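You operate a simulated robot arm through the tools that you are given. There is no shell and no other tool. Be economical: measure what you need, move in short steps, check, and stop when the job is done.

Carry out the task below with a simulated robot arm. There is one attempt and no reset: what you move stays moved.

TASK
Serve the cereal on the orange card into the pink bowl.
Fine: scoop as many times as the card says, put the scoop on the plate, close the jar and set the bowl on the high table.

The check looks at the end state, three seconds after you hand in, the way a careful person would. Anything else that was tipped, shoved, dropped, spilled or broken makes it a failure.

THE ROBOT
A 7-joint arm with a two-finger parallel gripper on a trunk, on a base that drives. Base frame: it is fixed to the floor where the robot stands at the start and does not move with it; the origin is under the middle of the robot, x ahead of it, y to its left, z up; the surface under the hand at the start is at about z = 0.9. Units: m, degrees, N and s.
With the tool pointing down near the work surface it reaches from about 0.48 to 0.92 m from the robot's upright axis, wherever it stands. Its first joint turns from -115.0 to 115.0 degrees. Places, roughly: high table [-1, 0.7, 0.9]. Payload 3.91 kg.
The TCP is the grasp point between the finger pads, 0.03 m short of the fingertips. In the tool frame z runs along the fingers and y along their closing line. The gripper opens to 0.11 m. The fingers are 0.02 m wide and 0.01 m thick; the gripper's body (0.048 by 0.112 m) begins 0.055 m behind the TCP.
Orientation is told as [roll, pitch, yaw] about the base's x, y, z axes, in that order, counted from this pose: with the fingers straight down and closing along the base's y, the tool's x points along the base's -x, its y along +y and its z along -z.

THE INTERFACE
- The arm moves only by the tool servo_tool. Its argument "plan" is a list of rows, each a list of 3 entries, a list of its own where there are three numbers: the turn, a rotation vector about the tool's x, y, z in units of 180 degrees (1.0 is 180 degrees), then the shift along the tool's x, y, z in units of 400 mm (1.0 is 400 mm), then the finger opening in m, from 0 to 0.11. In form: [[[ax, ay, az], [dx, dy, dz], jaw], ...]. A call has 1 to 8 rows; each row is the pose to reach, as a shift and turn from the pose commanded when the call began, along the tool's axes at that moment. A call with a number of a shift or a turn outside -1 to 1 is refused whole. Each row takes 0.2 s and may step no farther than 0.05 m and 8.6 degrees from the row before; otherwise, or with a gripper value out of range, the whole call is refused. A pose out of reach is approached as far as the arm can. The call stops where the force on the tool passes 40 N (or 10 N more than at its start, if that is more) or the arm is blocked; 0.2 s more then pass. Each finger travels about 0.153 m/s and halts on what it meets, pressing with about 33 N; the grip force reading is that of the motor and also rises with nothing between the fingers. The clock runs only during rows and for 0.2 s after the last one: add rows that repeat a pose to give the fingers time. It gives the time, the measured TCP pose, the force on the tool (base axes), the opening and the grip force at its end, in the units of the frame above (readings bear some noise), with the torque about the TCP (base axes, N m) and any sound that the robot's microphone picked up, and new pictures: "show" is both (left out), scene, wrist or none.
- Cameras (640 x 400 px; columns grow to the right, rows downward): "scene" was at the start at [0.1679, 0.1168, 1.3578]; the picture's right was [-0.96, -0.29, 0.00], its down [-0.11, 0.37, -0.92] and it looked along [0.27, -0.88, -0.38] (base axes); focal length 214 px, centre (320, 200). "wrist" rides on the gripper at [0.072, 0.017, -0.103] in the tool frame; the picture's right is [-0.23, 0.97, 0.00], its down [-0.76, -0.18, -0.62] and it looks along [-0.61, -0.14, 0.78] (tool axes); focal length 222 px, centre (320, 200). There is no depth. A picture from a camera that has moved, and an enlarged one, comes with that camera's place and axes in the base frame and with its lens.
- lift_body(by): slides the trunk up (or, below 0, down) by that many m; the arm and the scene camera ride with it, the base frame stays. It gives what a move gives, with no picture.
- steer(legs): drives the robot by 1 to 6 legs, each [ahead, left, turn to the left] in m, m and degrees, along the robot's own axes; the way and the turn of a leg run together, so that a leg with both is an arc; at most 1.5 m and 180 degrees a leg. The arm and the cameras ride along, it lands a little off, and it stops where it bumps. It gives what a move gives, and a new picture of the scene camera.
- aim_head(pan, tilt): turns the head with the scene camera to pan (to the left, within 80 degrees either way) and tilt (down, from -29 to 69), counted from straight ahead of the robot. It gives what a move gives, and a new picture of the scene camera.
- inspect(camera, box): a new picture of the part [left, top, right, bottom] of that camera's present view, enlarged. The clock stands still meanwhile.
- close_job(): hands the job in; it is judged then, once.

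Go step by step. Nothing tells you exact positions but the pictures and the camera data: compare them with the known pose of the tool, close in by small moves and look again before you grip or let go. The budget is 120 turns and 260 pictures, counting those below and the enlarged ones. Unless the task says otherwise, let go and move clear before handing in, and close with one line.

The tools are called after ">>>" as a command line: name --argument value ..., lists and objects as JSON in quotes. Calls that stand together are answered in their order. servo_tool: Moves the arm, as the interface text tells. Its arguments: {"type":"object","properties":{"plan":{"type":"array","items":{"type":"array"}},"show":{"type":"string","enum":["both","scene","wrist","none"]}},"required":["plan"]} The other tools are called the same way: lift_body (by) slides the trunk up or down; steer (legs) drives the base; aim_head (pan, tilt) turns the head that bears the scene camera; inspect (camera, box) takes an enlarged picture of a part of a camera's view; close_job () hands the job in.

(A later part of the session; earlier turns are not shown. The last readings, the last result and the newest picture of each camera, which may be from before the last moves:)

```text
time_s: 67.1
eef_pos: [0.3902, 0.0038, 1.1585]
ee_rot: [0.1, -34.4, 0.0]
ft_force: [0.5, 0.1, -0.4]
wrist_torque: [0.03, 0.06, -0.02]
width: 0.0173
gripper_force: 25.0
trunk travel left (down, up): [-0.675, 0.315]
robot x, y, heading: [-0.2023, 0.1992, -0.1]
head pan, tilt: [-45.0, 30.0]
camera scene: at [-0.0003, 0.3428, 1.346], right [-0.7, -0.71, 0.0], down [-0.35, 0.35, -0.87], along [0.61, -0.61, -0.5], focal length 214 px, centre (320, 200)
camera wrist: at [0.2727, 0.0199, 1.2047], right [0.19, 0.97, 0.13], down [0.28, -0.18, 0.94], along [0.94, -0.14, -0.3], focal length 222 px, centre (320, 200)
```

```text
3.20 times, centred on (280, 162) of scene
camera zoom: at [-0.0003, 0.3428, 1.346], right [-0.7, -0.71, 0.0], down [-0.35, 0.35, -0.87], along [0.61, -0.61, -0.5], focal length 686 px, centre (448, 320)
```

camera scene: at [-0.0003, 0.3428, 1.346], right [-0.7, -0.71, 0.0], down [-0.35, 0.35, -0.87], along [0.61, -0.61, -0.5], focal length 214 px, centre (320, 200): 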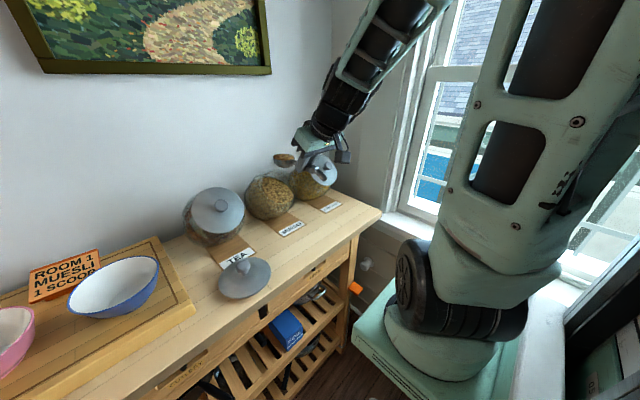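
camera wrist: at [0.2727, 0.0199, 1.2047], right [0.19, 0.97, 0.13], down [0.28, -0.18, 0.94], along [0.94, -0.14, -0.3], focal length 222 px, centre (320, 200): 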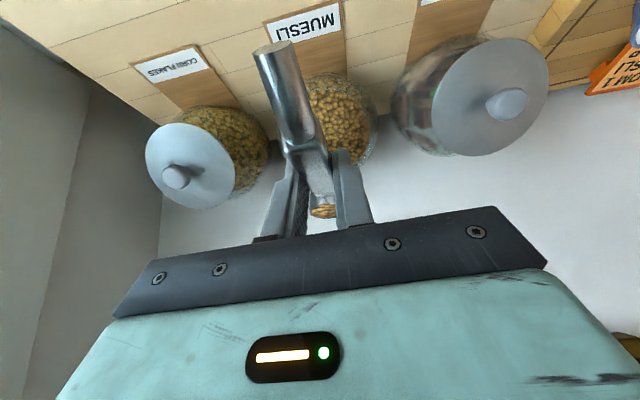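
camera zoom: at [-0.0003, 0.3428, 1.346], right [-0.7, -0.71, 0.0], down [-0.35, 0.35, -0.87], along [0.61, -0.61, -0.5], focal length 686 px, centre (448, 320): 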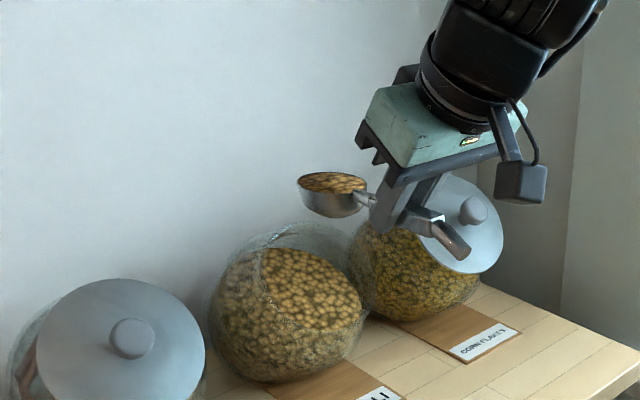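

Full, level scoop and no spills. Looking at the pink bowl to locate it precisely.

>>> aim_head --pan 15 --tilt 40

>>> inspect --camera "scene" --box '[200, 100, 440, 260]'

```text
time_s: 68.4
eef_pos: [0.3909, 0.0037, 1.1591]
ee_rot: [0.2, -34.4, 0.0]
ft_force: [0.0, -0.4, -0.6]
wrist_torque: [0.0, 0.08, 0.0]
width: 0.0173
gripper_force: 25.1
trunk travel left (down, up): [-0.675, 0.315]
robot x, y, heading: [-0.2058, 0.2001, 0.2]
head pan, tilt: [15.0, 40.0]
camera scene: at [0.0175, 0.4288, 1.3306], right [0.26, -0.97, 0.0], down [-0.62, -0.17, -0.77], along [0.74, 0.2, -0.64], focal length 214 px, centre (320, 200)
```

scene: 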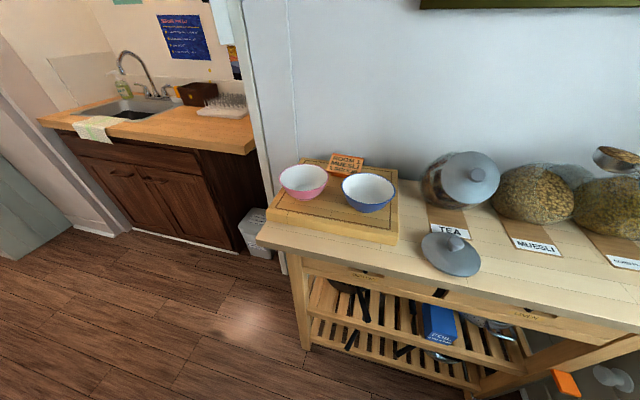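

```text
2.50 times, centred on (320, 180) of scene
camera zoom: at [0.0175, 0.4288, 1.3306], right [0.26, -0.97, 0.0], down [-0.62, -0.17, -0.77], along [0.74, 0.2, -0.64], focal length 536 px, centre (320, 250)
```

zoom: 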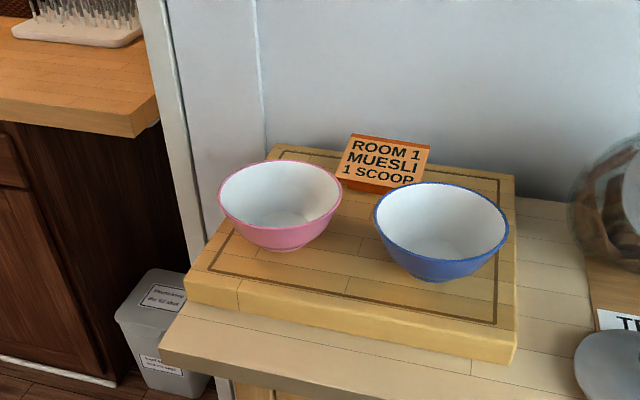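

Pink bowl rim centre ≈ (0.478, 0.600, 0.996), radius ≈ 0.068. Carrying the scoop over gently.

>>> servo_tool --plan '[[[0, 0, 0], [-0.01, 0.03, -0.02], 0.0], [[0, 0, 0], [-0.014, 0.1, -0.035], 0.0], [[0, 0, 0], [-0.014, 0.19, -0.04], 0.0], [[0, 0, 0], [-0.01, 0.29, -0.045], 0.0], [[0, 0, 0], [0, 0.39, -0.05], 0.0], [[0, 0, 0], [0, 0.49, -0.055], 0.0], [[0, 0, 0], [0.005, 0.58, -0.06], 0.0], [[0, 0, 0], [0.01, 0.66, -0.06], 0.0]]' --show "none"

>>> servo_tool --plan '[[[-0.0118, 0, -0.0172], [0, 0.08, 0], 0.0], [[-0.0236, 0, -0.0344], [0, 0.17, 0], 0.0], [[-0.0353, 0, -0.0516], [0, 0.26, 0], 0.0], [[-0.0471, 0, -0.0688], [0, 0.35, 0], 0.0], [[-0.0589, 0, -0.0859], [0, 0.44, -0.005], 0.0], [[-0.0707, 0, -0.1031], [0.005, 0.53, -0.01], 0.0], [[-0.0824, 0, -0.1203], [0.01, 0.61, -0.0145], 0.0], [[-0.0942, 0, -0.1375], [0.01, 0.67, -0.0145], 0.0]]'

>>> inspect --camera "scene" --box '[200, 60, 440, 240]'

```text
time_s: 70.2
eef_pos: [0.3739, 0.268, 1.1783]
ee_rot: [0.0, -34.4, -0.1]
ft_force: [0.0, 0.3, -0.9]
wrist_torque: [0.01, 0.07, -0.02]
width: 0.0172
gripper_force: 24.6
trunk travel left (down, up): [-0.675, 0.315]
robot x, y, heading: [-0.2025, 0.2003, 0.4]
head pan, tilt: [15.0, 40.0]
```

```text
time_s: 72.0
eef_pos: [0.3612, 0.5323, 1.1832]
ee_rot: [0.3, -34.5, 29.9]
ft_force: [0.3, 0.4, -0.5]
wrist_torque: [-0.04, 0.07, 0.0]
width: 0.0175
gripper_force: 24.8
out of reach, approached as far as the arm can: row 8
trunk travel left (down, up): [-0.675, 0.315]
robot x, y, heading: [-0.2066, 0.1992, 0.3]
head pan, tilt: [15.0, 40.0]
camera scene: at [0.0176, 0.4289, 1.3306], right [0.26, -0.96, 0.0], down [-0.62, -0.17, -0.77], along [0.74, 0.2, -0.64], focal length 214 px, centre (320, 200)
camera wrist: at [0.2504, 0.4872, 1.2288], right [-0.33, 0.94, 0.13], down [0.33, -0.02, 0.94], along [0.89, 0.35, -0.3], focal length 222 px, centre (320, 200)
```

scene: 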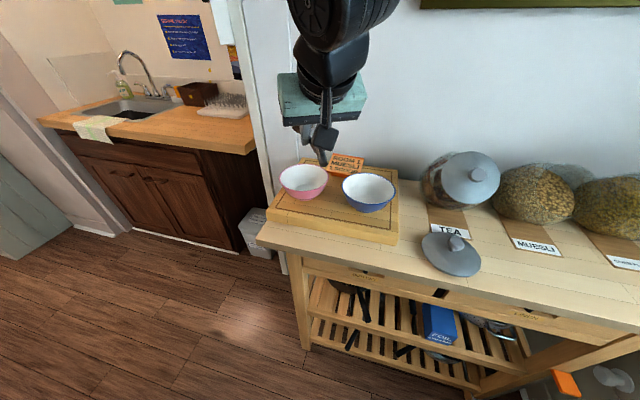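
wrist: 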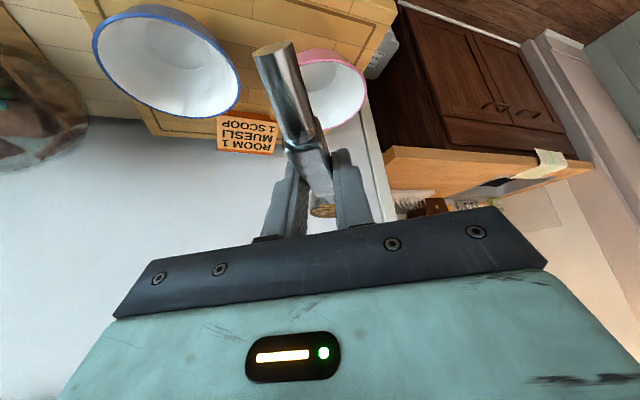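

```text
2.22 times, centred on (320, 150) of scene
camera zoom: at [0.0176, 0.4289, 1.3306], right [0.26, -0.96, 0.0], down [-0.62, -0.17, -0.77], along [0.74, 0.2, -0.64], focal length 477 px, centre (320, 311)
```

zoom: 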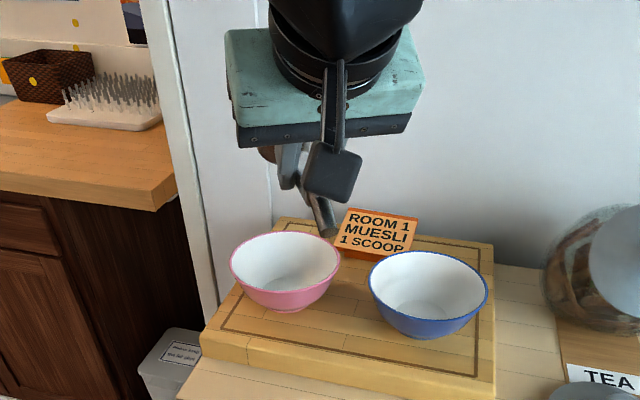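

The scoop tip is right over the pink bowl's centre. Lowering to pour height.

>>> servo_tool --plan '[[[0, 0, 0], [0.03, 0, 0.05], 0.0], [[0, 0, 0], [0.07, 0, 0.11], 0.0], [[0, 0, 0], [0.11, 0, 0.17], 0.0], [[0, 0, 0], [0.15, 0.002, 0.23], 0.0], [[0, 0, 0], [0.175, 0.002, 0.268], 0.0], [[0, 0, 0], [0.175, 0.002, 0.268], 0.0]]' --show "wrist"

>>> inspect --camera "scene" --box '[240, 120, 400, 240]'

```text
time_s: 73.4
eef_pos: [0.3392, 0.4886, 1.0925]
ee_rot: [0.1, -34.5, 30.0]
ft_force: [-0.4, -0.3, -0.7]
wrist_torque: [-0.02, 0.08, 0.0]
width: 0.0172
gripper_force: 25.0
out of reach, approached as far as the arm can: row 1, 2, 3, 4, 5, 6
trunk travel left (down, up): [-0.675, 0.315]
robot x, y, heading: [-0.2037, 0.2062, 0.3]
head pan, tilt: [15.0, 40.0]
camera wrist: at [0.2288, 0.4447, 1.1368], right [-0.33, 0.94, 0.13], down [0.33, -0.02, 0.94], along [0.89, 0.35, -0.3], focal length 222 px, centre (320, 200)
```

wrist: 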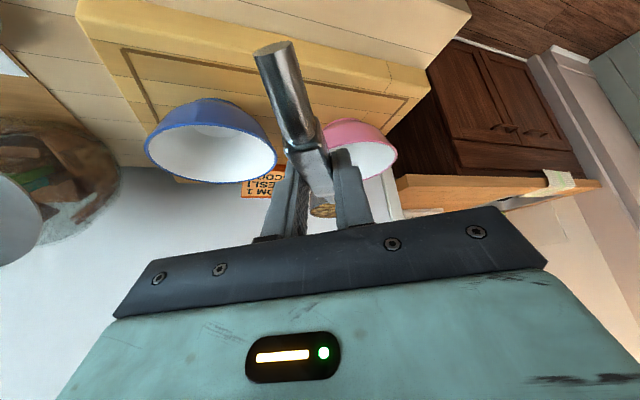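

```text
3.33 times, centred on (320, 180) of scene
camera zoom: at [0.0175, 0.429, 1.3306], right [0.26, -0.96, 0.0], down [-0.62, -0.17, -0.77], along [0.74, 0.2, -0.64], focal length 715 px, centre (320, 267)
```

zoom: 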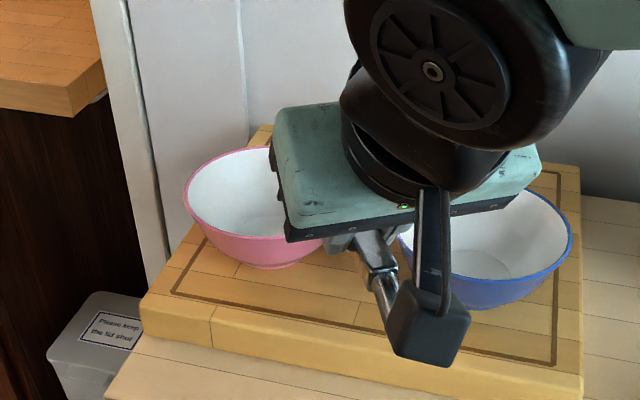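

The arm hits a joint limit on this side, so I'll bring the scoop back to the well-behaved pose and drive the base left so the same arm pose lands over the pink bowl.

>>> servo_tool --plan '[[[0, 0, 0], [-0.06, 0, -0.09], 0.0], [[0, 0, 0], [-0.127, 0, -0.185], 0.0], [[0, 0, 0], [-0.091, -0.105, -0.21], 0.0], [[0, 0, 0], [-0.056, -0.21, -0.235], 0.0], [[0, 0, 0], [-0.02, -0.315, -0.26], 0.0], [[0, 0, 0], [0.015, -0.42, -0.284], 0.0], [[0, 0, 0], [0.051, -0.525, -0.308], 0.0]]' --show "none"

>>> servo_tool --plan '[[[0.0118, 0, 0.0172], [0.029, -0.0745, -0.02], 0.0], [[0.0236, 0, 0.0344], [0.057, -0.149, -0.039], 0.0], [[0.0353, 0, 0.0516], [0.086, -0.2235, -0.059], 0.0], [[0.0471, 0, 0.0688], [0.1145, -0.298, -0.0785], 0.0], [[0.0589, 0, 0.0859], [0.143, -0.3725, -0.098], 0.0], [[0.0707, 0, 0.1031], [0.172, -0.447, -0.118], 0.0], [[0.0824, 0, 0.1203], [0.2, -0.5215, -0.137], 0.0], [[0.0942, 0, 0.1375], [0.229, -0.596, -0.157], 0.0]]' --show "scene"

```text
time_s: 75.0
eef_pos: [0.3677, 0.2665, 1.1799]
ee_rot: [0.2, -34.5, 30.1]
ft_force: [-0.1, 0.8, -0.2]
wrist_torque: [-0.06, 0.06, -0.02]
width: 0.0174
gripper_force: 25.0
trunk travel left (down, up): [-0.675, 0.315]
robot x, y, heading: [-0.207, 0.2009, 0.3]
head pan, tilt: [15.0, 40.0]
```

```text
time_s: 76.8
eef_pos: [0.3917, 0.0066, 1.182]
ee_rot: [0.1, -34.3, 0.0]
ft_force: [0.8, 0.3, -0.7]
wrist_torque: [-0.03, 0.09, 0.02]
width: 0.0176
gripper_force: 25.1
trunk travel left (down, up): [-0.675, 0.315]
robot x, y, heading: [-0.2044, 0.2015, 0.1]
head pan, tilt: [15.0, 40.0]
camera scene: at [0.0174, 0.4291, 1.3306], right [0.26, -0.96, 0.0], down [-0.62, -0.17, -0.77], along [0.74, 0.2, -0.64], focal length 214 px, centre (320, 200)
```

scene: 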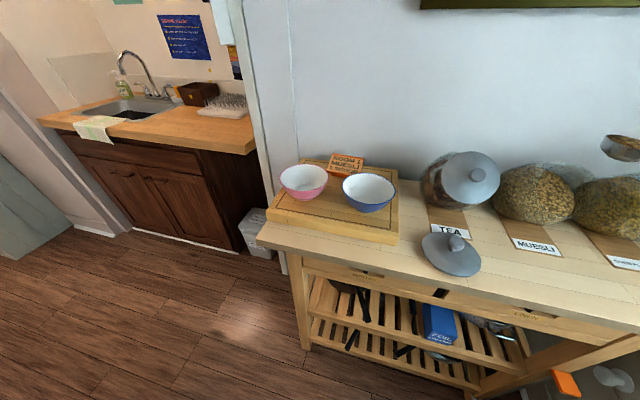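

>>> steer --legs '[[-0.04, 0.3, 0], [0, 0.295, 0]]'

>>> inspect --camera "wrist" --box '[160, 0, 480, 240]'

```text
time_s: 80.4
eef_pos: [0.3488, 0.6008, 1.181]
ee_rot: [0.1, -34.5, 0.2]
ft_force: [0.0, 0.3, -1.3]
wrist_torque: [-0.05, 0.04, -0.01]
width: 0.0173
gripper_force: 25.4
trunk travel left (down, up): [-0.675, 0.315]
robot x, y, heading: [-0.2535, 0.7967, 0.5]
head pan, tilt: [15.0, 40.0]
camera scene: at [-0.0276, 1.0229, 1.3306], right [0.27, -0.96, 0.0], down [-0.62, -0.17, -0.77], along [0.74, 0.2, -0.64], focal length 214 px, centre (320, 200)
```

scene: 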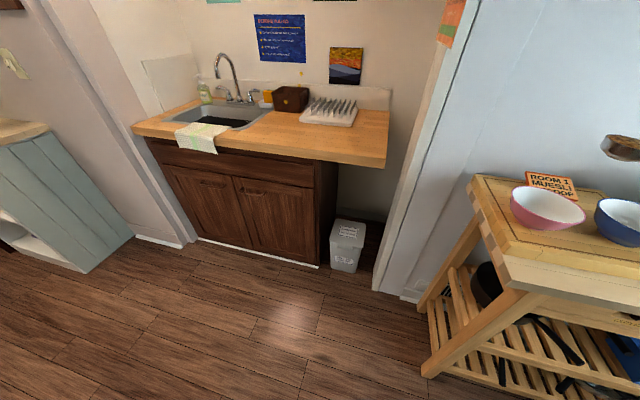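

```text
1.67 times, centred on (320, 120) of wrist
camera zoom: at [0.2303, 0.6171, 1.2269], right [0.18, 0.97, 0.13], down [0.28, -0.18, 0.94], along [0.94, -0.14, -0.3], focal length 370 px, centre (320, 333)
```

zoom: 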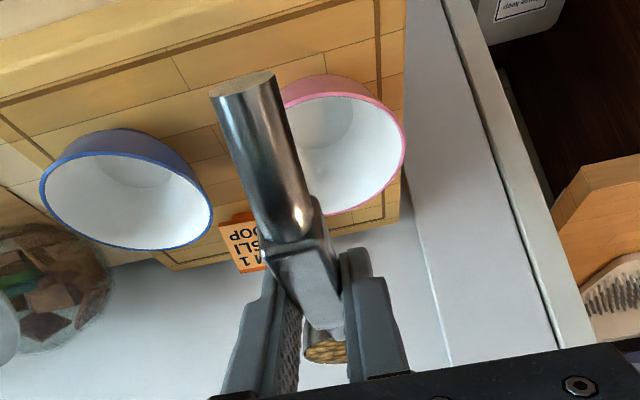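

Now directly above the pink bowl. Lowering straight down.

>>> servo_tool --plan '[[[0, 0, 0], [0.036, 0.002, 0.052], 0.0], [[0, 0, 0], [0.071, 0.004, 0.104], 0.0], [[0, 0, 0], [0.107, 0.005, 0.156], 0.0], [[0, 0, 0], [0.142, 0.005, 0.208], 0.0], [[0, 0, 0], [0.178, 0.005, 0.26], 0.0], [[0, 0, 0], [0.178, 0.005, 0.26], 0.0]]' --show "wrist"

>>> aim_head --pan -35 --tilt 35

```text
time_s: 81.8
eef_pos: [0.3483, 0.604, 1.0551]
ee_rot: [0.2, -34.5, 0.2]
ft_force: [0.1, 0.1, -1.2]
wrist_torque: [0.05, 0.09, 0.01]
width: 0.0172
gripper_force: 24.7
trunk travel left (down, up): [-0.675, 0.315]
robot x, y, heading: [-0.2489, 0.7932, 0.3]
head pan, tilt: [15.0, 40.0]
camera wrist: at [0.2301, 0.6196, 1.1001], right [0.18, 0.97, 0.13], down [0.28, -0.18, 0.94], along [0.94, -0.14, -0.3], focal length 222 px, centre (320, 200)
```

wrist: 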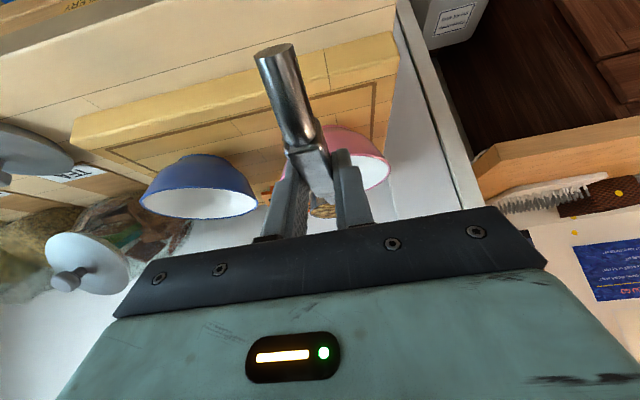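

```text
time_s: 83.0
eef_pos: [0.3492, 0.603, 1.0565]
ee_rot: [0.2, -34.3, 0.3]
ft_force: [0.3, -0.3, -1.3]
wrist_torque: [-0.01, 0.04, 0.0]
width: 0.0172
gripper_force: 25.2
trunk travel left (down, up): [-0.675, 0.315]
robot x, y, heading: [-0.2497, 0.7927, 0.7]
head pan, tilt: [-35.0, 35.0]
camera scene: at [-0.0371, 0.9504, 1.3382], right [-0.57, -0.82, 0.0], down [-0.47, 0.33, -0.82], along [0.67, -0.46, -0.57], focal length 214 px, centre (320, 200)
```

scene: 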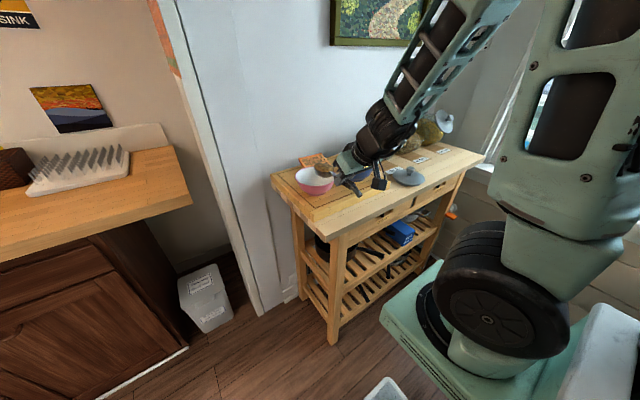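

>>> inspect --camera "scene" --box '[280, 130, 400, 220]'

```text
4.44 times, centred on (340, 175) of scene
camera zoom: at [-0.0371, 0.9504, 1.3382], right [-0.57, -0.82, 0.0], down [-0.47, 0.33, -0.82], along [0.67, -0.46, -0.57], focal length 953 px, centre (231, 311)
```

zoom: 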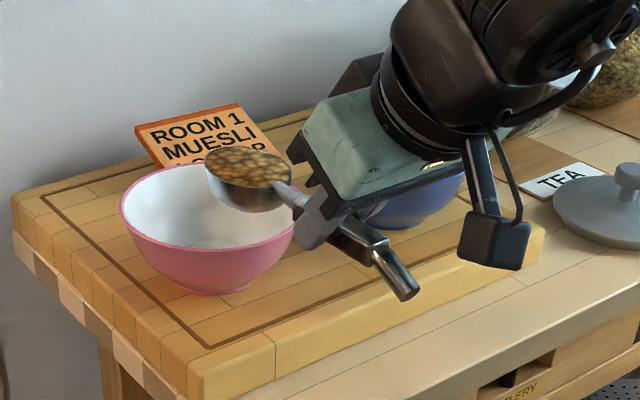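

Scoop is over the bowl. Pouring by pitching the scoop nose-down about its tip.

>>> servo_tool --plan '[[[0, 0.0444, 0], [-0.029, 0.008, 0], 0.0], [[0, 0.0889, 0], [-0.0625, 0.015, -0.0306], 0.0], [[0, 0.1333, 0], [-0.0998, 0.015, -0.055], 0.0], [[0, 0.1778, 0], [-0.1404, 0.015, -0.0744], 0.0], [[0, 0.2222, 0], [-0.1835, 0.015, -0.088], 0.0], [[0, 0.2667, 0], [-0.228, 0.015, -0.0954], 0.0], [[0, 0.3111, 0], [-0.2727, 0.015, -0.0965], 0.0], [[0, 0.3556, 0], [-0.3174, 0.015, -0.091], 0.0]]' --show "wrist"

>>> inspect --camera "scene" --box '[280, 130, 400, 220]'

```text
time_s: 84.8
eef_pos: [0.4303, 0.6097, 1.1575]
ee_rot: [0.0, 29.7, 0.2]
ft_force: [-0.5, 0.5, 0.3]
wrist_torque: [0.0, -0.02, -0.03]
width: 0.0177
gripper_force: 25.1
out of reach, approached as far as the arm can: row 1
trunk travel left (down, up): [-0.675, 0.315]
robot x, y, heading: [-0.2512, 0.7905, -0.0]
head pan, tilt: [-35.0, 35.0]
camera wrist: at [0.4197, 0.6254, 1.2842], right [0.19, 0.97, -0.11], down [0.97, -0.17, 0.16], along [0.14, -0.14, -0.98], focal length 222 px, centre (320, 200)
```

wrist: 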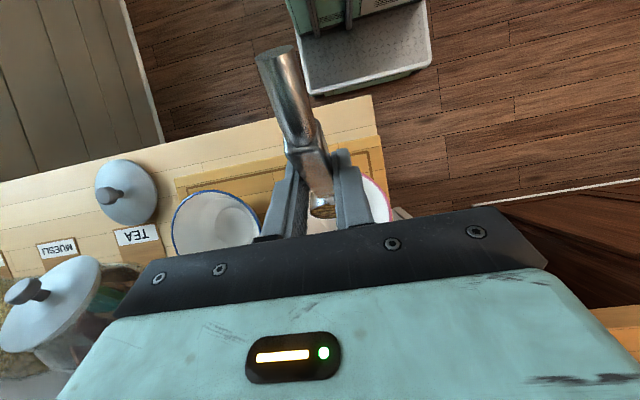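

```text
4.44 times, centred on (340, 175) of scene
camera zoom: at [-0.0376, 0.9503, 1.3383], right [-0.57, -0.82, 0.0], down [-0.47, 0.33, -0.82], along [0.67, -0.47, -0.57], focal length 953 px, centre (231, 311)
```

zoom: 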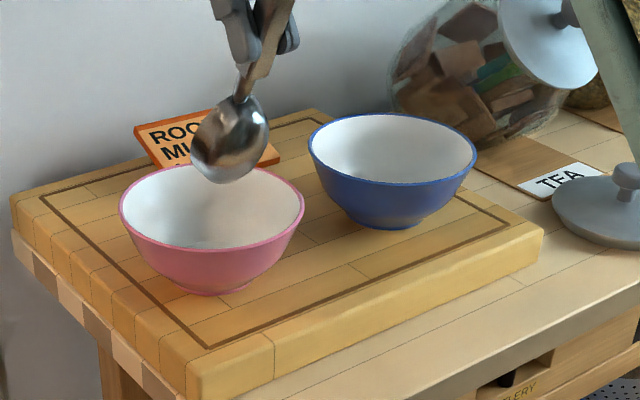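

Cereal is still in the scoop; tilting further over the bowl.

>>> servo_tool --plan '[[[0, 0.0444, 0], [-0.0364, 0, -0.0104], 0.0], [[0, 0.0889, 0], [-0.0697, 0, -0.04], 0.0], [[0, 0.1333, 0], [-0.1064, 0, -0.0644], 0.0], [[0, 0.1333, 0], [-0.1064, 0, -0.0644], 0.0]]' --show "wrist"

>>> inspect --camera "scene" --box '[280, 130, 400, 220]'

```text
time_s: 85.8
eef_pos: [0.4466, 0.6105, 1.1543]
ee_rot: [0.2, 37.6, 0.5]
ft_force: [-0.1, 0.6, -0.1]
wrist_torque: [0.01, -0.01, 0.01]
width: 0.0176
gripper_force: 25.6
out of reach, approached as far as the arm can: row 2, 3, 4
trunk travel left (down, up): [-0.675, 0.315]
robot x, y, heading: [-0.2503, 0.7916, 0.2]
head pan, tilt: [-35.0, 35.0]
camera wrist: at [0.4532, 0.6265, 1.2805], right [0.18, 0.97, -0.14], down [0.98, -0.17, 0.03], along [0.0, -0.14, -0.99], focal length 222 px, centre (320, 200)
```

wrist: 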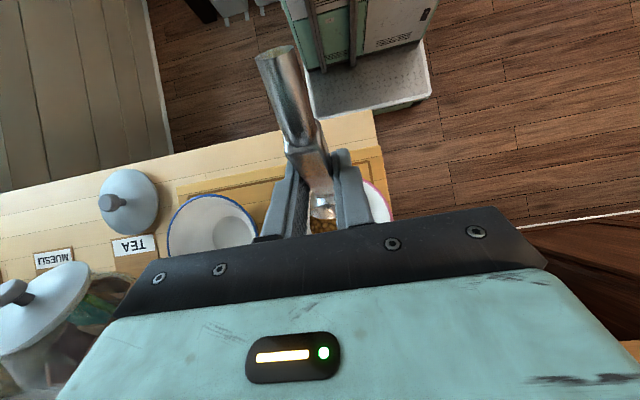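

```text
4.44 times, centred on (340, 175) of scene
camera zoom: at [-0.0371, 0.9503, 1.3382], right [-0.57, -0.82, 0.0], down [-0.47, 0.33, -0.82], along [0.67, -0.47, -0.57], focal length 953 px, centre (231, 311)
```

zoom: 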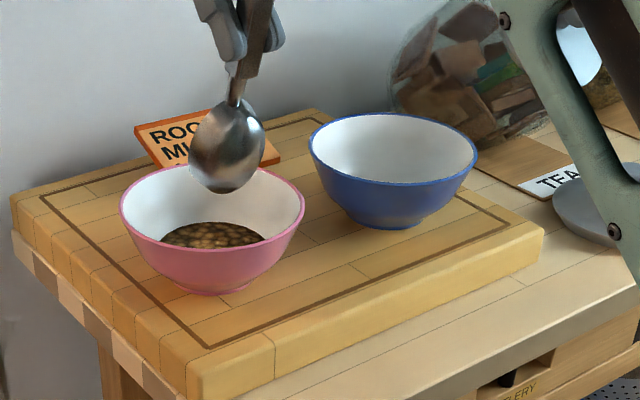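

Poured cleanly into the pink bowl. Now lifting and levelling the empty scoop.

>>> servo_tool --plan '[[[0, 0, 0], [0.061, 0, -0.079], 0.0], [[0, -0.046, 0], [0.12, 0, -0.1], 0.0], [[0, -0.092, 0], [0.16, 0, -0.11], 0.0], [[0, -0.138, 0], [0.19, 0, -0.1185], 0.0], [[0, -0.184, 0], [0.22, 0, -0.1185], 0.0], [[0, -0.23, 0], [0.2395, 0, -0.1185], 0.0], [[0, -0.276, 0], [0.2395, 0, -0.1185], 0.0], [[0, -0.32, 0], [0.2395, 0, -0.1185], 0.0]]' --show "wrist"

>>> inspect --camera "scene" --box '[240, 80, 440, 230]'

```text
time_s: 87.6
eef_pos: [0.3997, 0.6095, 1.2463]
ee_rot: [0.0, -20.1, 0.3]
ft_force: [0.3, 1.1, -0.4]
wrist_torque: [-0.01, 0.06, -0.04]
width: 0.0173
gripper_force: 25.3
out of reach, approached as far as the arm can: row 1
trunk travel left (down, up): [-0.675, 0.315]
robot x, y, heading: [-0.2481, 0.7956, 0.4]
head pan, tilt: [-35.0, 35.0]
camera wrist: at [0.2959, 0.6255, 1.3194], right [0.21, 0.97, 0.08], down [0.5, -0.18, 0.85], along [0.84, -0.14, -0.53], focal length 222 px, centre (320, 200)
```

wrist: 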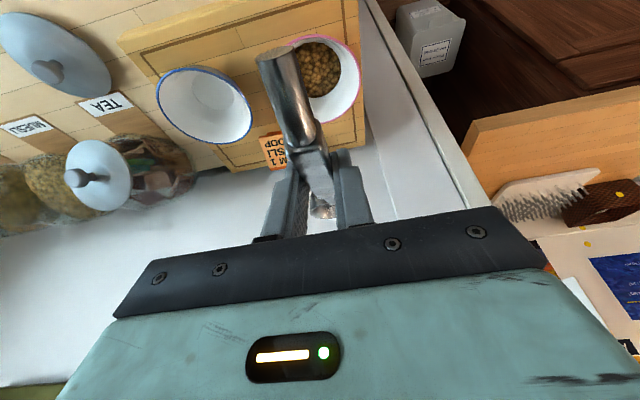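

```text
2.67 times, centred on (340, 155) of scene
camera zoom: at [-0.0368, 0.9504, 1.3381], right [-0.57, -0.82, 0.0], down [-0.47, 0.33, -0.82], along [0.67, -0.47, -0.57], focal length 572 px, centre (267, 320)
```

zoom: 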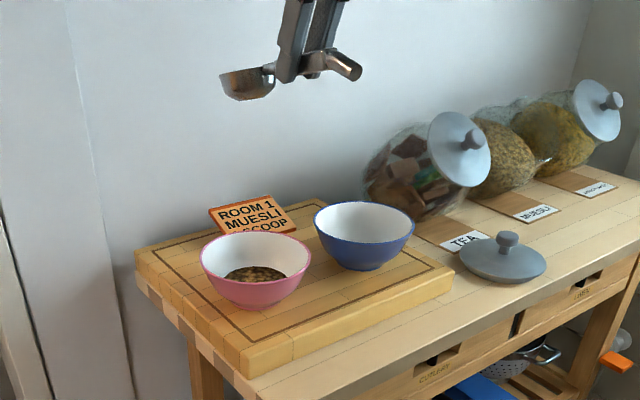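

Muesli is in the pink bowl and the scoop is empty. Tucking the arm in before driving around to the plate.

>>> servo_tool --plan '[[[0, 0.028, 0], [0.08, 0, -0.056], 0.0], [[0, 0.056, 0], [0.16, 0, -0.112], 0.0], [[0, 0.084, 0], [0.24, 0, -0.168], 0.0], [[0, 0.111, 0], [0.318, 0, -0.222], 0.0], [[0, 0.111, 0], [0.318, 0, -0.222], 0.0]]' --show "none"

>>> aim_head --pan -10 --tilt 45

>>> steer --legs '[[0.04, -0.59, 0], [0, 0, 90]]'

```text
time_s: 88.8
eef_pos: [0.248, 0.6083, 1.2848]
ee_rot: [0.0, 0.0, 0.3]
ft_force: [0.6, 0.8, -1.1]
wrist_torque: [0.0, 0.02, 0.02]
width: 0.0173
gripper_force: 24.9
trunk travel left (down, up): [-0.675, 0.315]
robot x, y, heading: [-0.2505, 0.7914, 0.6]
head pan, tilt: [-35.0, 35.0]
```

```text
time_s: 89.7
eef_pos: [0.2482, 0.6084, 1.2854]
ee_rot: [0.1, -0.1, 0.3]
ft_force: [0.3, 0.1, -1.7]
wrist_torque: [0.0, 0.02, 0.01]
width: 0.0172
gripper_force: 25.1
trunk travel left (down, up): [-0.675, 0.315]
robot x, y, heading: [-0.2503, 0.7942, 0.4]
head pan, tilt: [-10.0, 45.0]
camera scene: at [-0.0294, 0.9867, 1.3234], right [-0.17, -0.99, 0.0], down [-0.7, 0.12, -0.71], along [0.7, -0.12, -0.71], focal length 214 px, centre (320, 200)
```

scene: 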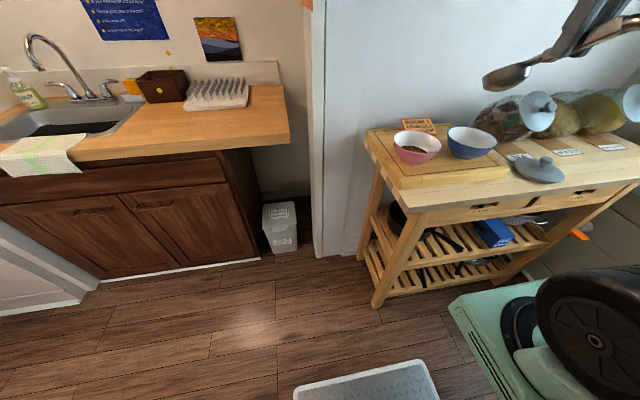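

```text
time_s: 96.9
eef_pos: [-0.0196, 0.6979, 1.286]
ee_rot: [0.1, -0.1, 90.5]
ft_force: [0.3, 0.7, -0.9]
wrist_torque: [-0.01, 0.02, 0.01]
width: 0.0174
gripper_force: 25.2
trunk travel left (down, up): [-0.675, 0.315]
robot x, y, heading: [-0.202, 0.1993, 90.8]
head pan, tilt: [-10.0, 45.0]
camera scene: at [-0.3991, 0.4207, 1.3234], right [0.99, -0.16, 0.0], down [-0.12, -0.7, -0.71], along [0.12, 0.7, -0.71], focal length 214 px, centre (320, 200)
```

scene: 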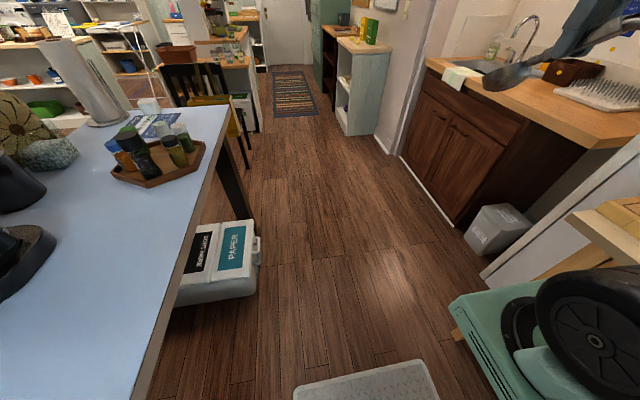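

>>> steer --legs '[[0, 0, 89.2]]'

>>> aim_head --pan 0 --tilt 50

```text
time_s: 101.1
eef_pos: [-0.7018, 0.3871, 1.2861]
ee_rot: [0.1, -0.2, -179.7]
ft_force: [-0.6, 0.1, -1.1]
wrist_torque: [0.02, -0.04, -0.02]
width: 0.0172
gripper_force: 24.8
trunk travel left (down, up): [-0.675, 0.315]
robot x, y, heading: [-0.2059, 0.1985, -179.8]
head pan, tilt: [-10.0, 45.0]
camera scene: at [-0.4269, 0.0084, 1.3234], right [0.17, 0.99, 0.0], down [0.7, -0.12, -0.71], along [-0.7, 0.12, -0.71], focal length 214 px, centre (320, 200)
```

scene: 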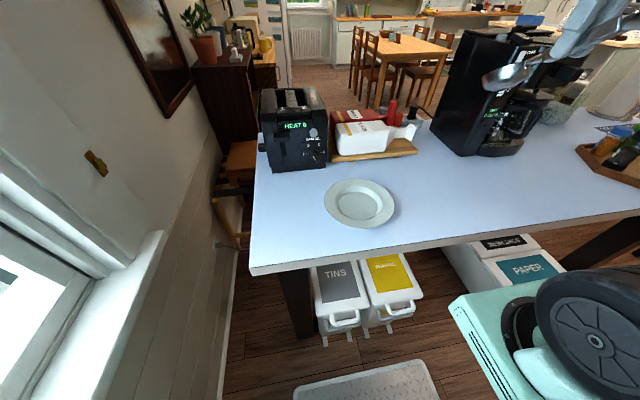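

```text
time_s: 101.8
eef_pos: [-0.7025, 0.3867, 1.2861]
ee_rot: [0.1, 0.1, -179.7]
ft_force: [0.5, 0.1, -1.2]
wrist_torque: [0.01, -0.02, 0.03]
width: 0.0173
gripper_force: 24.8
trunk travel left (down, up): [-0.675, 0.315]
robot x, y, heading: [-0.2078, 0.2012, -179.8]
head pan, tilt: [0.0, 50.0]
camera scene: at [-0.4238, -0.0057, 1.3165], right [-0.01, 1.0, 0.0], down [0.77, 0.0, -0.64], along [-0.64, 0.0, -0.77], focal length 214 px, centre (320, 200)
```

scene: 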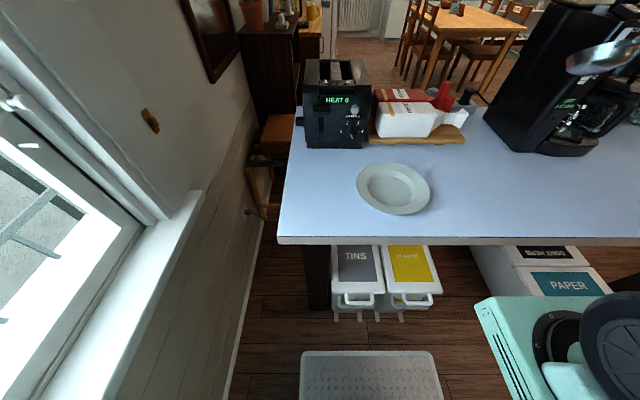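

Plate centre ≈ (-0.806, 0.187), radius ≈ 0.10. I'll shift the base back and left so the placing pose is comfortably reachable.

>>> steer --legs '[[-0.1, 0.18, 0]]'

>>> inspect --camera "scene" --box '[300, 60, 620, 260]'

>>> inspect --camera "wrist" --box '[160, 0, 480, 240]'

```text
time_s: 103.5
eef_pos: [-0.6028, 0.2069, 1.286]
ee_rot: [0.2, 0.0, -179.8]
ft_force: [0.0, -0.5, -0.6]
wrist_torque: [0.01, -0.05, 0.02]
width: 0.0175
gripper_force: 25.3
trunk travel left (down, up): [-0.675, 0.315]
robot x, y, heading: [-0.1008, 0.0191, -179.5]
head pan, tilt: [0.0, 50.0]
camera scene: at [-0.3229, -0.1863, 1.3165], right [-0.01, 1.0, 0.0], down [0.77, 0.01, -0.64], along [-0.64, 0.0, -0.77], focal length 214 px, centre (320, 200)
```

scene: 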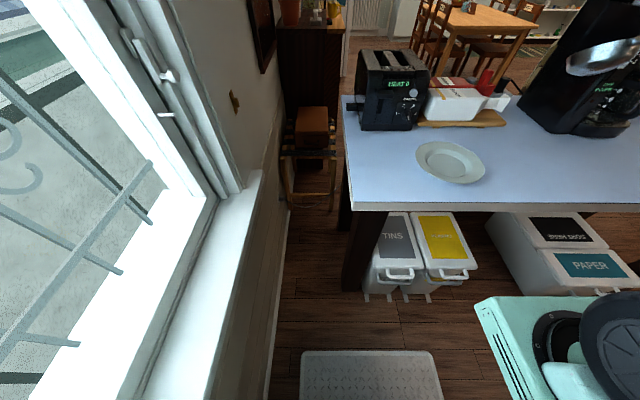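

```text
2.00 times, centred on (460, 160) of scene
camera zoom: at [-0.3229, -0.1863, 1.3165], right [-0.01, 1.0, 0.0], down [0.77, 0.01, -0.64], along [-0.64, 0.0, -0.77], focal length 429 px, centre (40, 280)
```

zoom: 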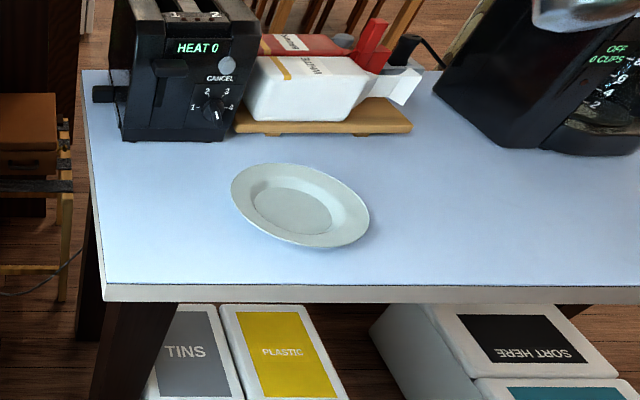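

```text
1.67 times, centred on (320, 120) of wrist
camera zoom: at [-0.5292, 0.1891, 1.3901], right [-0.22, -0.97, 0.0], down [-0.76, 0.17, 0.62], along [-0.61, 0.14, -0.78], focal length 370 px, centre (320, 333)
```

zoom: 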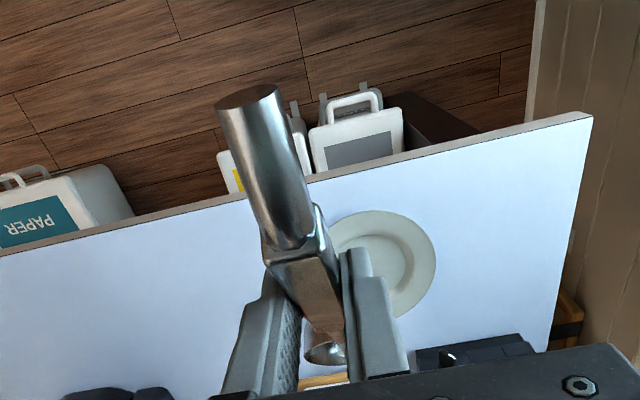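

Now swinging the scoop forward over the plate, pre-place height.

>>> servo_tool --plan '[[[0, -0.028, 0], [-0.055, 0.009, 0.085], 0.0], [[0, -0.056, 0], [-0.11, 0.018, 0.17], 0.0], [[0, -0.084, 0], [-0.165, 0.027, 0.255], 0.0], [[0, -0.112, 0], [-0.22, 0.036, 0.34], 0.0], [[0, -0.14, 0], [-0.275, 0.045, 0.425], 0.0], [[0, -0.168, 0], [-0.33, 0.054, 0.51], 0.0], [[0, -0.197, 0], [-0.3825, 0.0625, 0.59], 0.0], [[0, -0.197, 0], [-0.3825, 0.0625, 0.59], 0.0]]' --show "wrist"

>>> inspect --camera "scene" --box '[360, 80, 560, 220]'

```text
time_s: 105.3
eef_pos: [-0.7539, 0.1788, 1.0524]
ee_rot: [0.0, -35.1, -179.5]
ft_force: [0.7, 1.2, -0.2]
wrist_torque: [0.0, -0.03, -0.01]
width: 0.0173
gripper_force: 25.5
trunk travel left (down, up): [-0.675, 0.315]
robot x, y, heading: [-0.1041, 0.0202, -179.9]
head pan, tilt: [0.0, 50.0]
camera wrist: at [-0.6349, 0.1627, 1.096], right [-0.18, -0.98, 0.13], down [-0.27, 0.18, 0.95], along [-0.95, 0.13, -0.29], focal length 222 px, centre (320, 200)
```

wrist: 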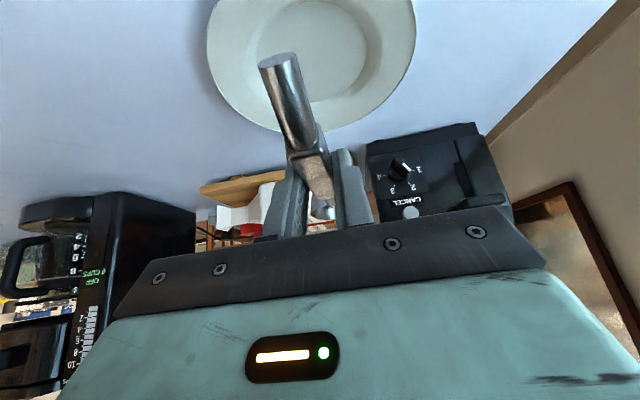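

```text
2.86 times, centred on (460, 150) of scene
camera zoom: at [-0.3227, -0.1864, 1.3165], right [-0.01, 1.0, 0.0], down [0.77, 0.01, -0.64], along [-0.64, -0.01, -0.77], focal length 613 px, centre (-80, 343)
```

zoom: 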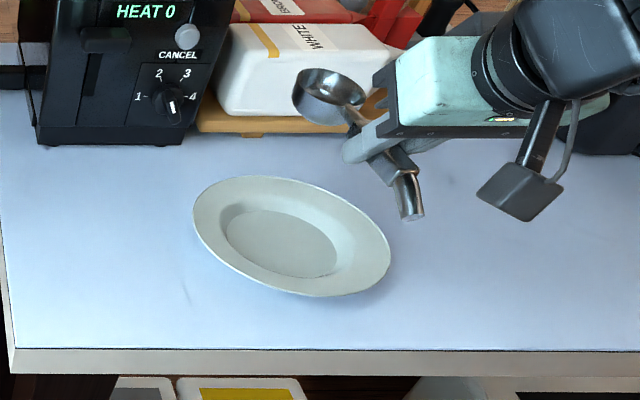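

Aligned over the plate. Lowering.

>>> servo_tool --plan '[[[0, 0, 0], [0.04, 0, 0.057], 0.0], [[0, 0, 0], [0.08, 0, 0.114], 0.0], [[0, 0, 0], [0.11, 0, 0.156], 0.0], [[0, 0, 0], [0.121, 0, 0.172], 0.0], [[0, 0, 0], [0.121, 0, 0.172], 0.0]]' --show "none"

>>> inspect --camera "scene" --box '[380, 110, 520, 210]'

```text
time_s: 106.5
eef_pos: [-0.755, 0.1788, 0.967]
ee_rot: [0.2, -35.4, -179.8]
ft_force: [-0.7, 0.0, -1.0]
wrist_torque: [0.02, -0.05, 0.01]
width: 0.0172
gripper_force: 24.9
trunk travel left (down, up): [-0.675, 0.315]
robot x, y, heading: [-0.1006, 0.0256, -179.7]
head pan, tilt: [0.0, 50.0]
```

```text
4.00 times, centred on (450, 160) of scene
camera zoom: at [-0.3229, -0.1863, 1.3165], right [-0.01, 1.0, 0.0], down [0.77, 0.01, -0.64], along [-0.64, 0.0, -0.77], focal length 858 px, centre (-200, 360)
```

zoom: 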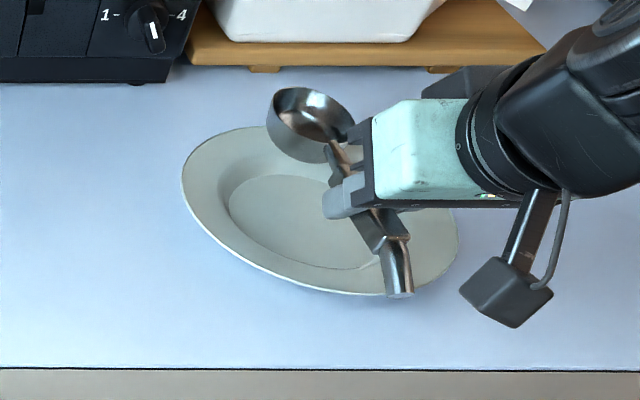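

>>> servo_tool --plan '[[[0, 0, 0], [0.0205, 0, -0.0145], 0.0], [[0, 0, 0], [0.0265, 0, -0.006], 0.0], [[0, 0, 0], [0.0325, 0, 0.002], 0.0], [[0, 0, 0], [0.038, 0, 0.01], 0.0], [[0, 0, 0], [0.038, 0, 0.01], 0.0]]' --show "none"

>>> inspect --camera "scene" --box '[380, 110, 520, 210]'

```text
time_s: 107.7
eef_pos: [-0.7454, 0.1793, 0.9544]
ee_rot: [0.0, -35.6, -179.9]
ft_force: [0.9, 0.1, -1.2]
wrist_torque: [-0.02, -0.03, -0.02]
width: 0.0176
gripper_force: 24.8
trunk travel left (down, up): [-0.675, 0.315]
robot x, y, heading: [-0.108, 0.0185, -179.6]
head pan, tilt: [0.0, 50.0]
```

```text
4.00 times, centred on (450, 160) of scene
camera zoom: at [-0.3229, -0.1863, 1.3165], right [-0.01, 1.0, 0.0], down [0.77, 0.01, -0.64], along [-0.64, 0.0, -0.77], focal length 858 px, centre (-200, 360)
```

zoom: 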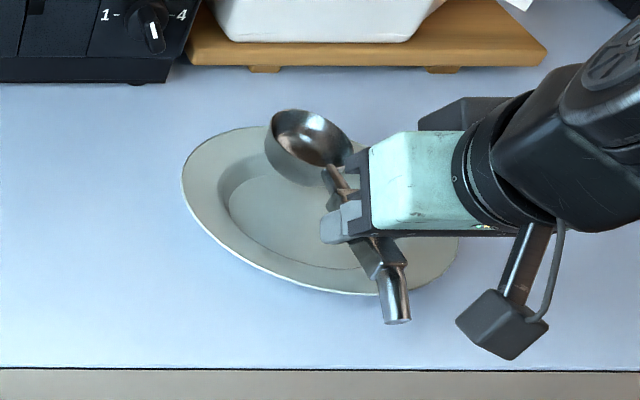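

>>> servo_tool --plan '[[[0, 0, 0], [0.0043, 0, 0.0062], 0.0], [[0, 0, 0], [0.0086, 0, 0.0123], 0.0], [[0, 0, 0], [0.013, 0, 0.0185], 0.0], [[0, 0, 0], [0.013, 0, 0.0185], 0.0]]' --show "none"

>>> inspect --camera "scene" --box '[380, 110, 520, 210]'

```text
time_s: 108.7
eef_pos: [-0.7455, 0.18, 0.945]
ee_rot: [0.1, -35.7, -179.8]
ft_force: [3.8, -0.6, 6.5]
wrist_torque: [0.02, 0.74, 0.07]
width: 0.0176
gripper_force: 24.6
trunk travel left (down, up): [-0.675, 0.315]
robot x, y, heading: [-0.1058, 0.0175, -179.6]
head pan, tilt: [0.0, 50.0]
```

```text
4.00 times, centred on (450, 160) of scene
camera zoom: at [-0.3225, -0.1864, 1.3166], right [-0.01, 1.0, 0.0], down [0.77, 0.01, -0.64], along [-0.64, 0.0, -0.77], focal length 858 px, centre (-200, 360)
```

zoom: 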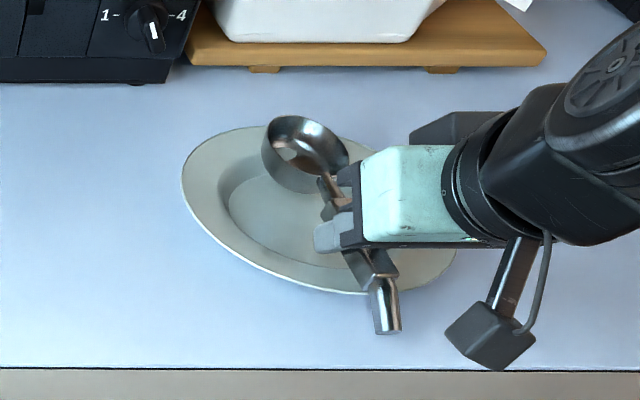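

Bowl of the scoop touches the plate. Opening the fingers and backing out along the tool axis.

>>> servo_tool --plan '[[[0, 0, 0], [0, 0, 0], 0.02], [[0, 0, 0], [0, 0, 0], 0.03], [[0, 0, 0], [0, 0, 0], 0.05], [[0, 0, 0], [0, 0, 0], 0.06], [[0, 0, 0], [0, 0, -0.05], 0.06], [[0, 0, 0], [0, 0, -0.13], 0.06], [[0, 0, 0], [0, 0, -0.23], 0.06], [[0, 0, 0], [0, 0, -0.33], 0.06]]' --show "none"

>>> inspect --camera "scene" --box '[380, 90, 540, 210]'

```text
time_s: 110.5
eef_pos: [-0.6988, 0.1617, 1.0507]
ee_rot: [0.2, -35.3, -176.6]
ft_force: [0.1, 5.2, 1.2]
wrist_torque: [-0.37, -0.02, 0.23]
width: 0.0599
gripper_force: 0.1
out of reach, approached as far as the arm can: row 7, 8
trunk travel left (down, up): [-0.675, 0.315]
robot x, y, heading: [-0.1038, 0.0213, -179.6]
head pan, tilt: [0.0, 50.0]
```

```text
3.33 times, centred on (460, 150) of scene
camera zoom: at [-0.323, -0.1877, 1.3162], right [-0.01, 1.0, 0.0], down [0.77, 0.01, -0.64], along [-0.64, 0.0, -0.77], focal length 715 px, centre (-147, 367)
```

zoom: 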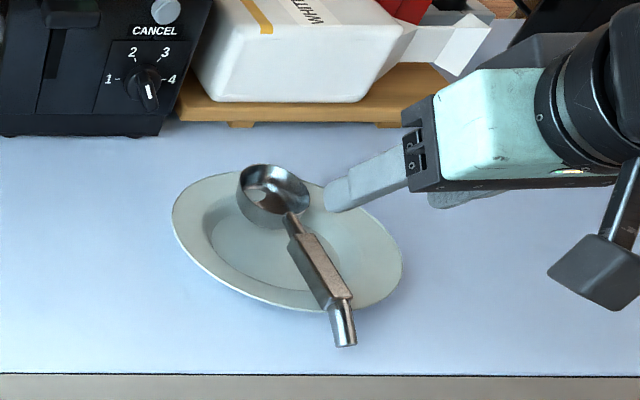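

Scoop rests on the plate. Raising and tucking the arm, then returning to the counter for the lid.

>>> servo_tool --plan '[[[0, 0.02, 0], [-0.01, -0.01, -0.1], 0.06], [[0, 0.05, 0], [-0.03, -0.03, -0.2], 0.06], [[0, 0.09, 0], [-0.045, -0.05, -0.29], 0.06], [[0, 0.13, 0], [-0.06, -0.07, -0.38], 0.06], [[0, 0.165, 0], [-0.075, -0.09, -0.47], 0.06], [[0, 0.195, 0], [-0.085, -0.1, -0.55], 0.06]]' --show "none"

>>> inspect --camera "scene" --box '[380, 90, 540, 210]'

>>> steer --legs '[[0.1, -0.18, 0], [0, 0, -90], [0, 0, -90]]'

```text
time_s: 111.9
eef_pos: [-0.5945, 0.2238, 1.2479]
ee_rot: [0.2, -0.2, -179.7]
ft_force: [0.7, 1.0, 0.4]
wrist_torque: [-0.01, 0.01, -0.02]
width: 0.0602
gripper_force: 0.1
out of reach, approached as far as the arm can: row 1
trunk travel left (down, up): [-0.675, 0.315]
robot x, y, heading: [-0.1051, 0.0232, -179.5]
head pan, tilt: [0.0, 50.0]
```

```text
3.33 times, centred on (460, 150) of scene
camera zoom: at [-0.3229, -0.1863, 1.3164], right [-0.01, 1.0, 0.0], down [0.77, 0.01, -0.64], along [-0.64, 0.0, -0.77], focal length 715 px, centre (-147, 367)
```

zoom: 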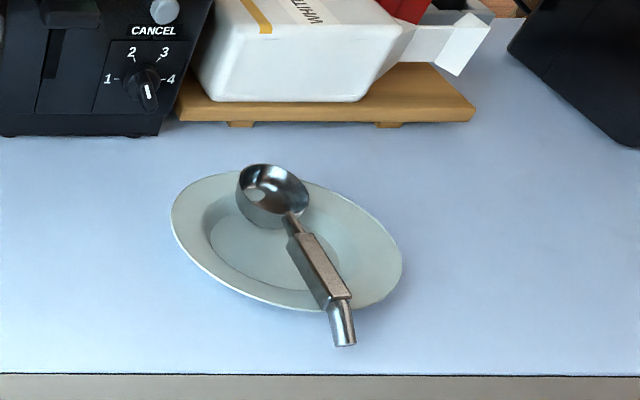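

```text
time_s: 121.1
eef_pos: [0.2879, 0.0021, 1.2485]
ee_rot: [0.2, -0.4, 1.3]
ft_force: [0.7, -0.2, -0.1]
wrist_torque: [0.01, -0.01, -0.01]
width: 0.0601
gripper_force: 0.1
trunk travel left (down, up): [-0.675, 0.315]
robot x, y, heading: [-0.2037, 0.1961, 1.4]
head pan, tilt: [0.0, 50.0]
camera scene: at [0.0069, 0.4082, 1.3165], right [0.02, -1.0, 0.0], down [-0.77, -0.02, -0.64], along [0.64, 0.02, -0.77], focal length 214 px, centre (320, 200)
```

scene: 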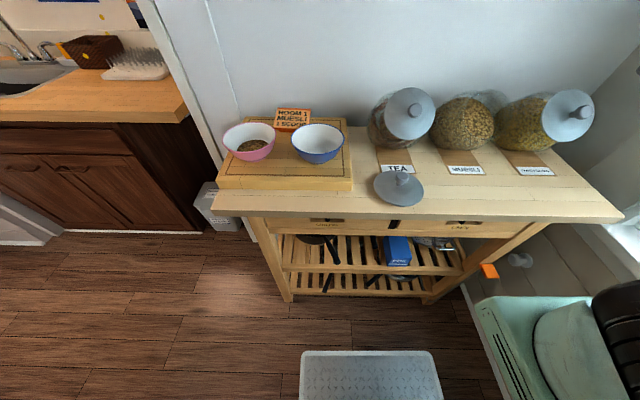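

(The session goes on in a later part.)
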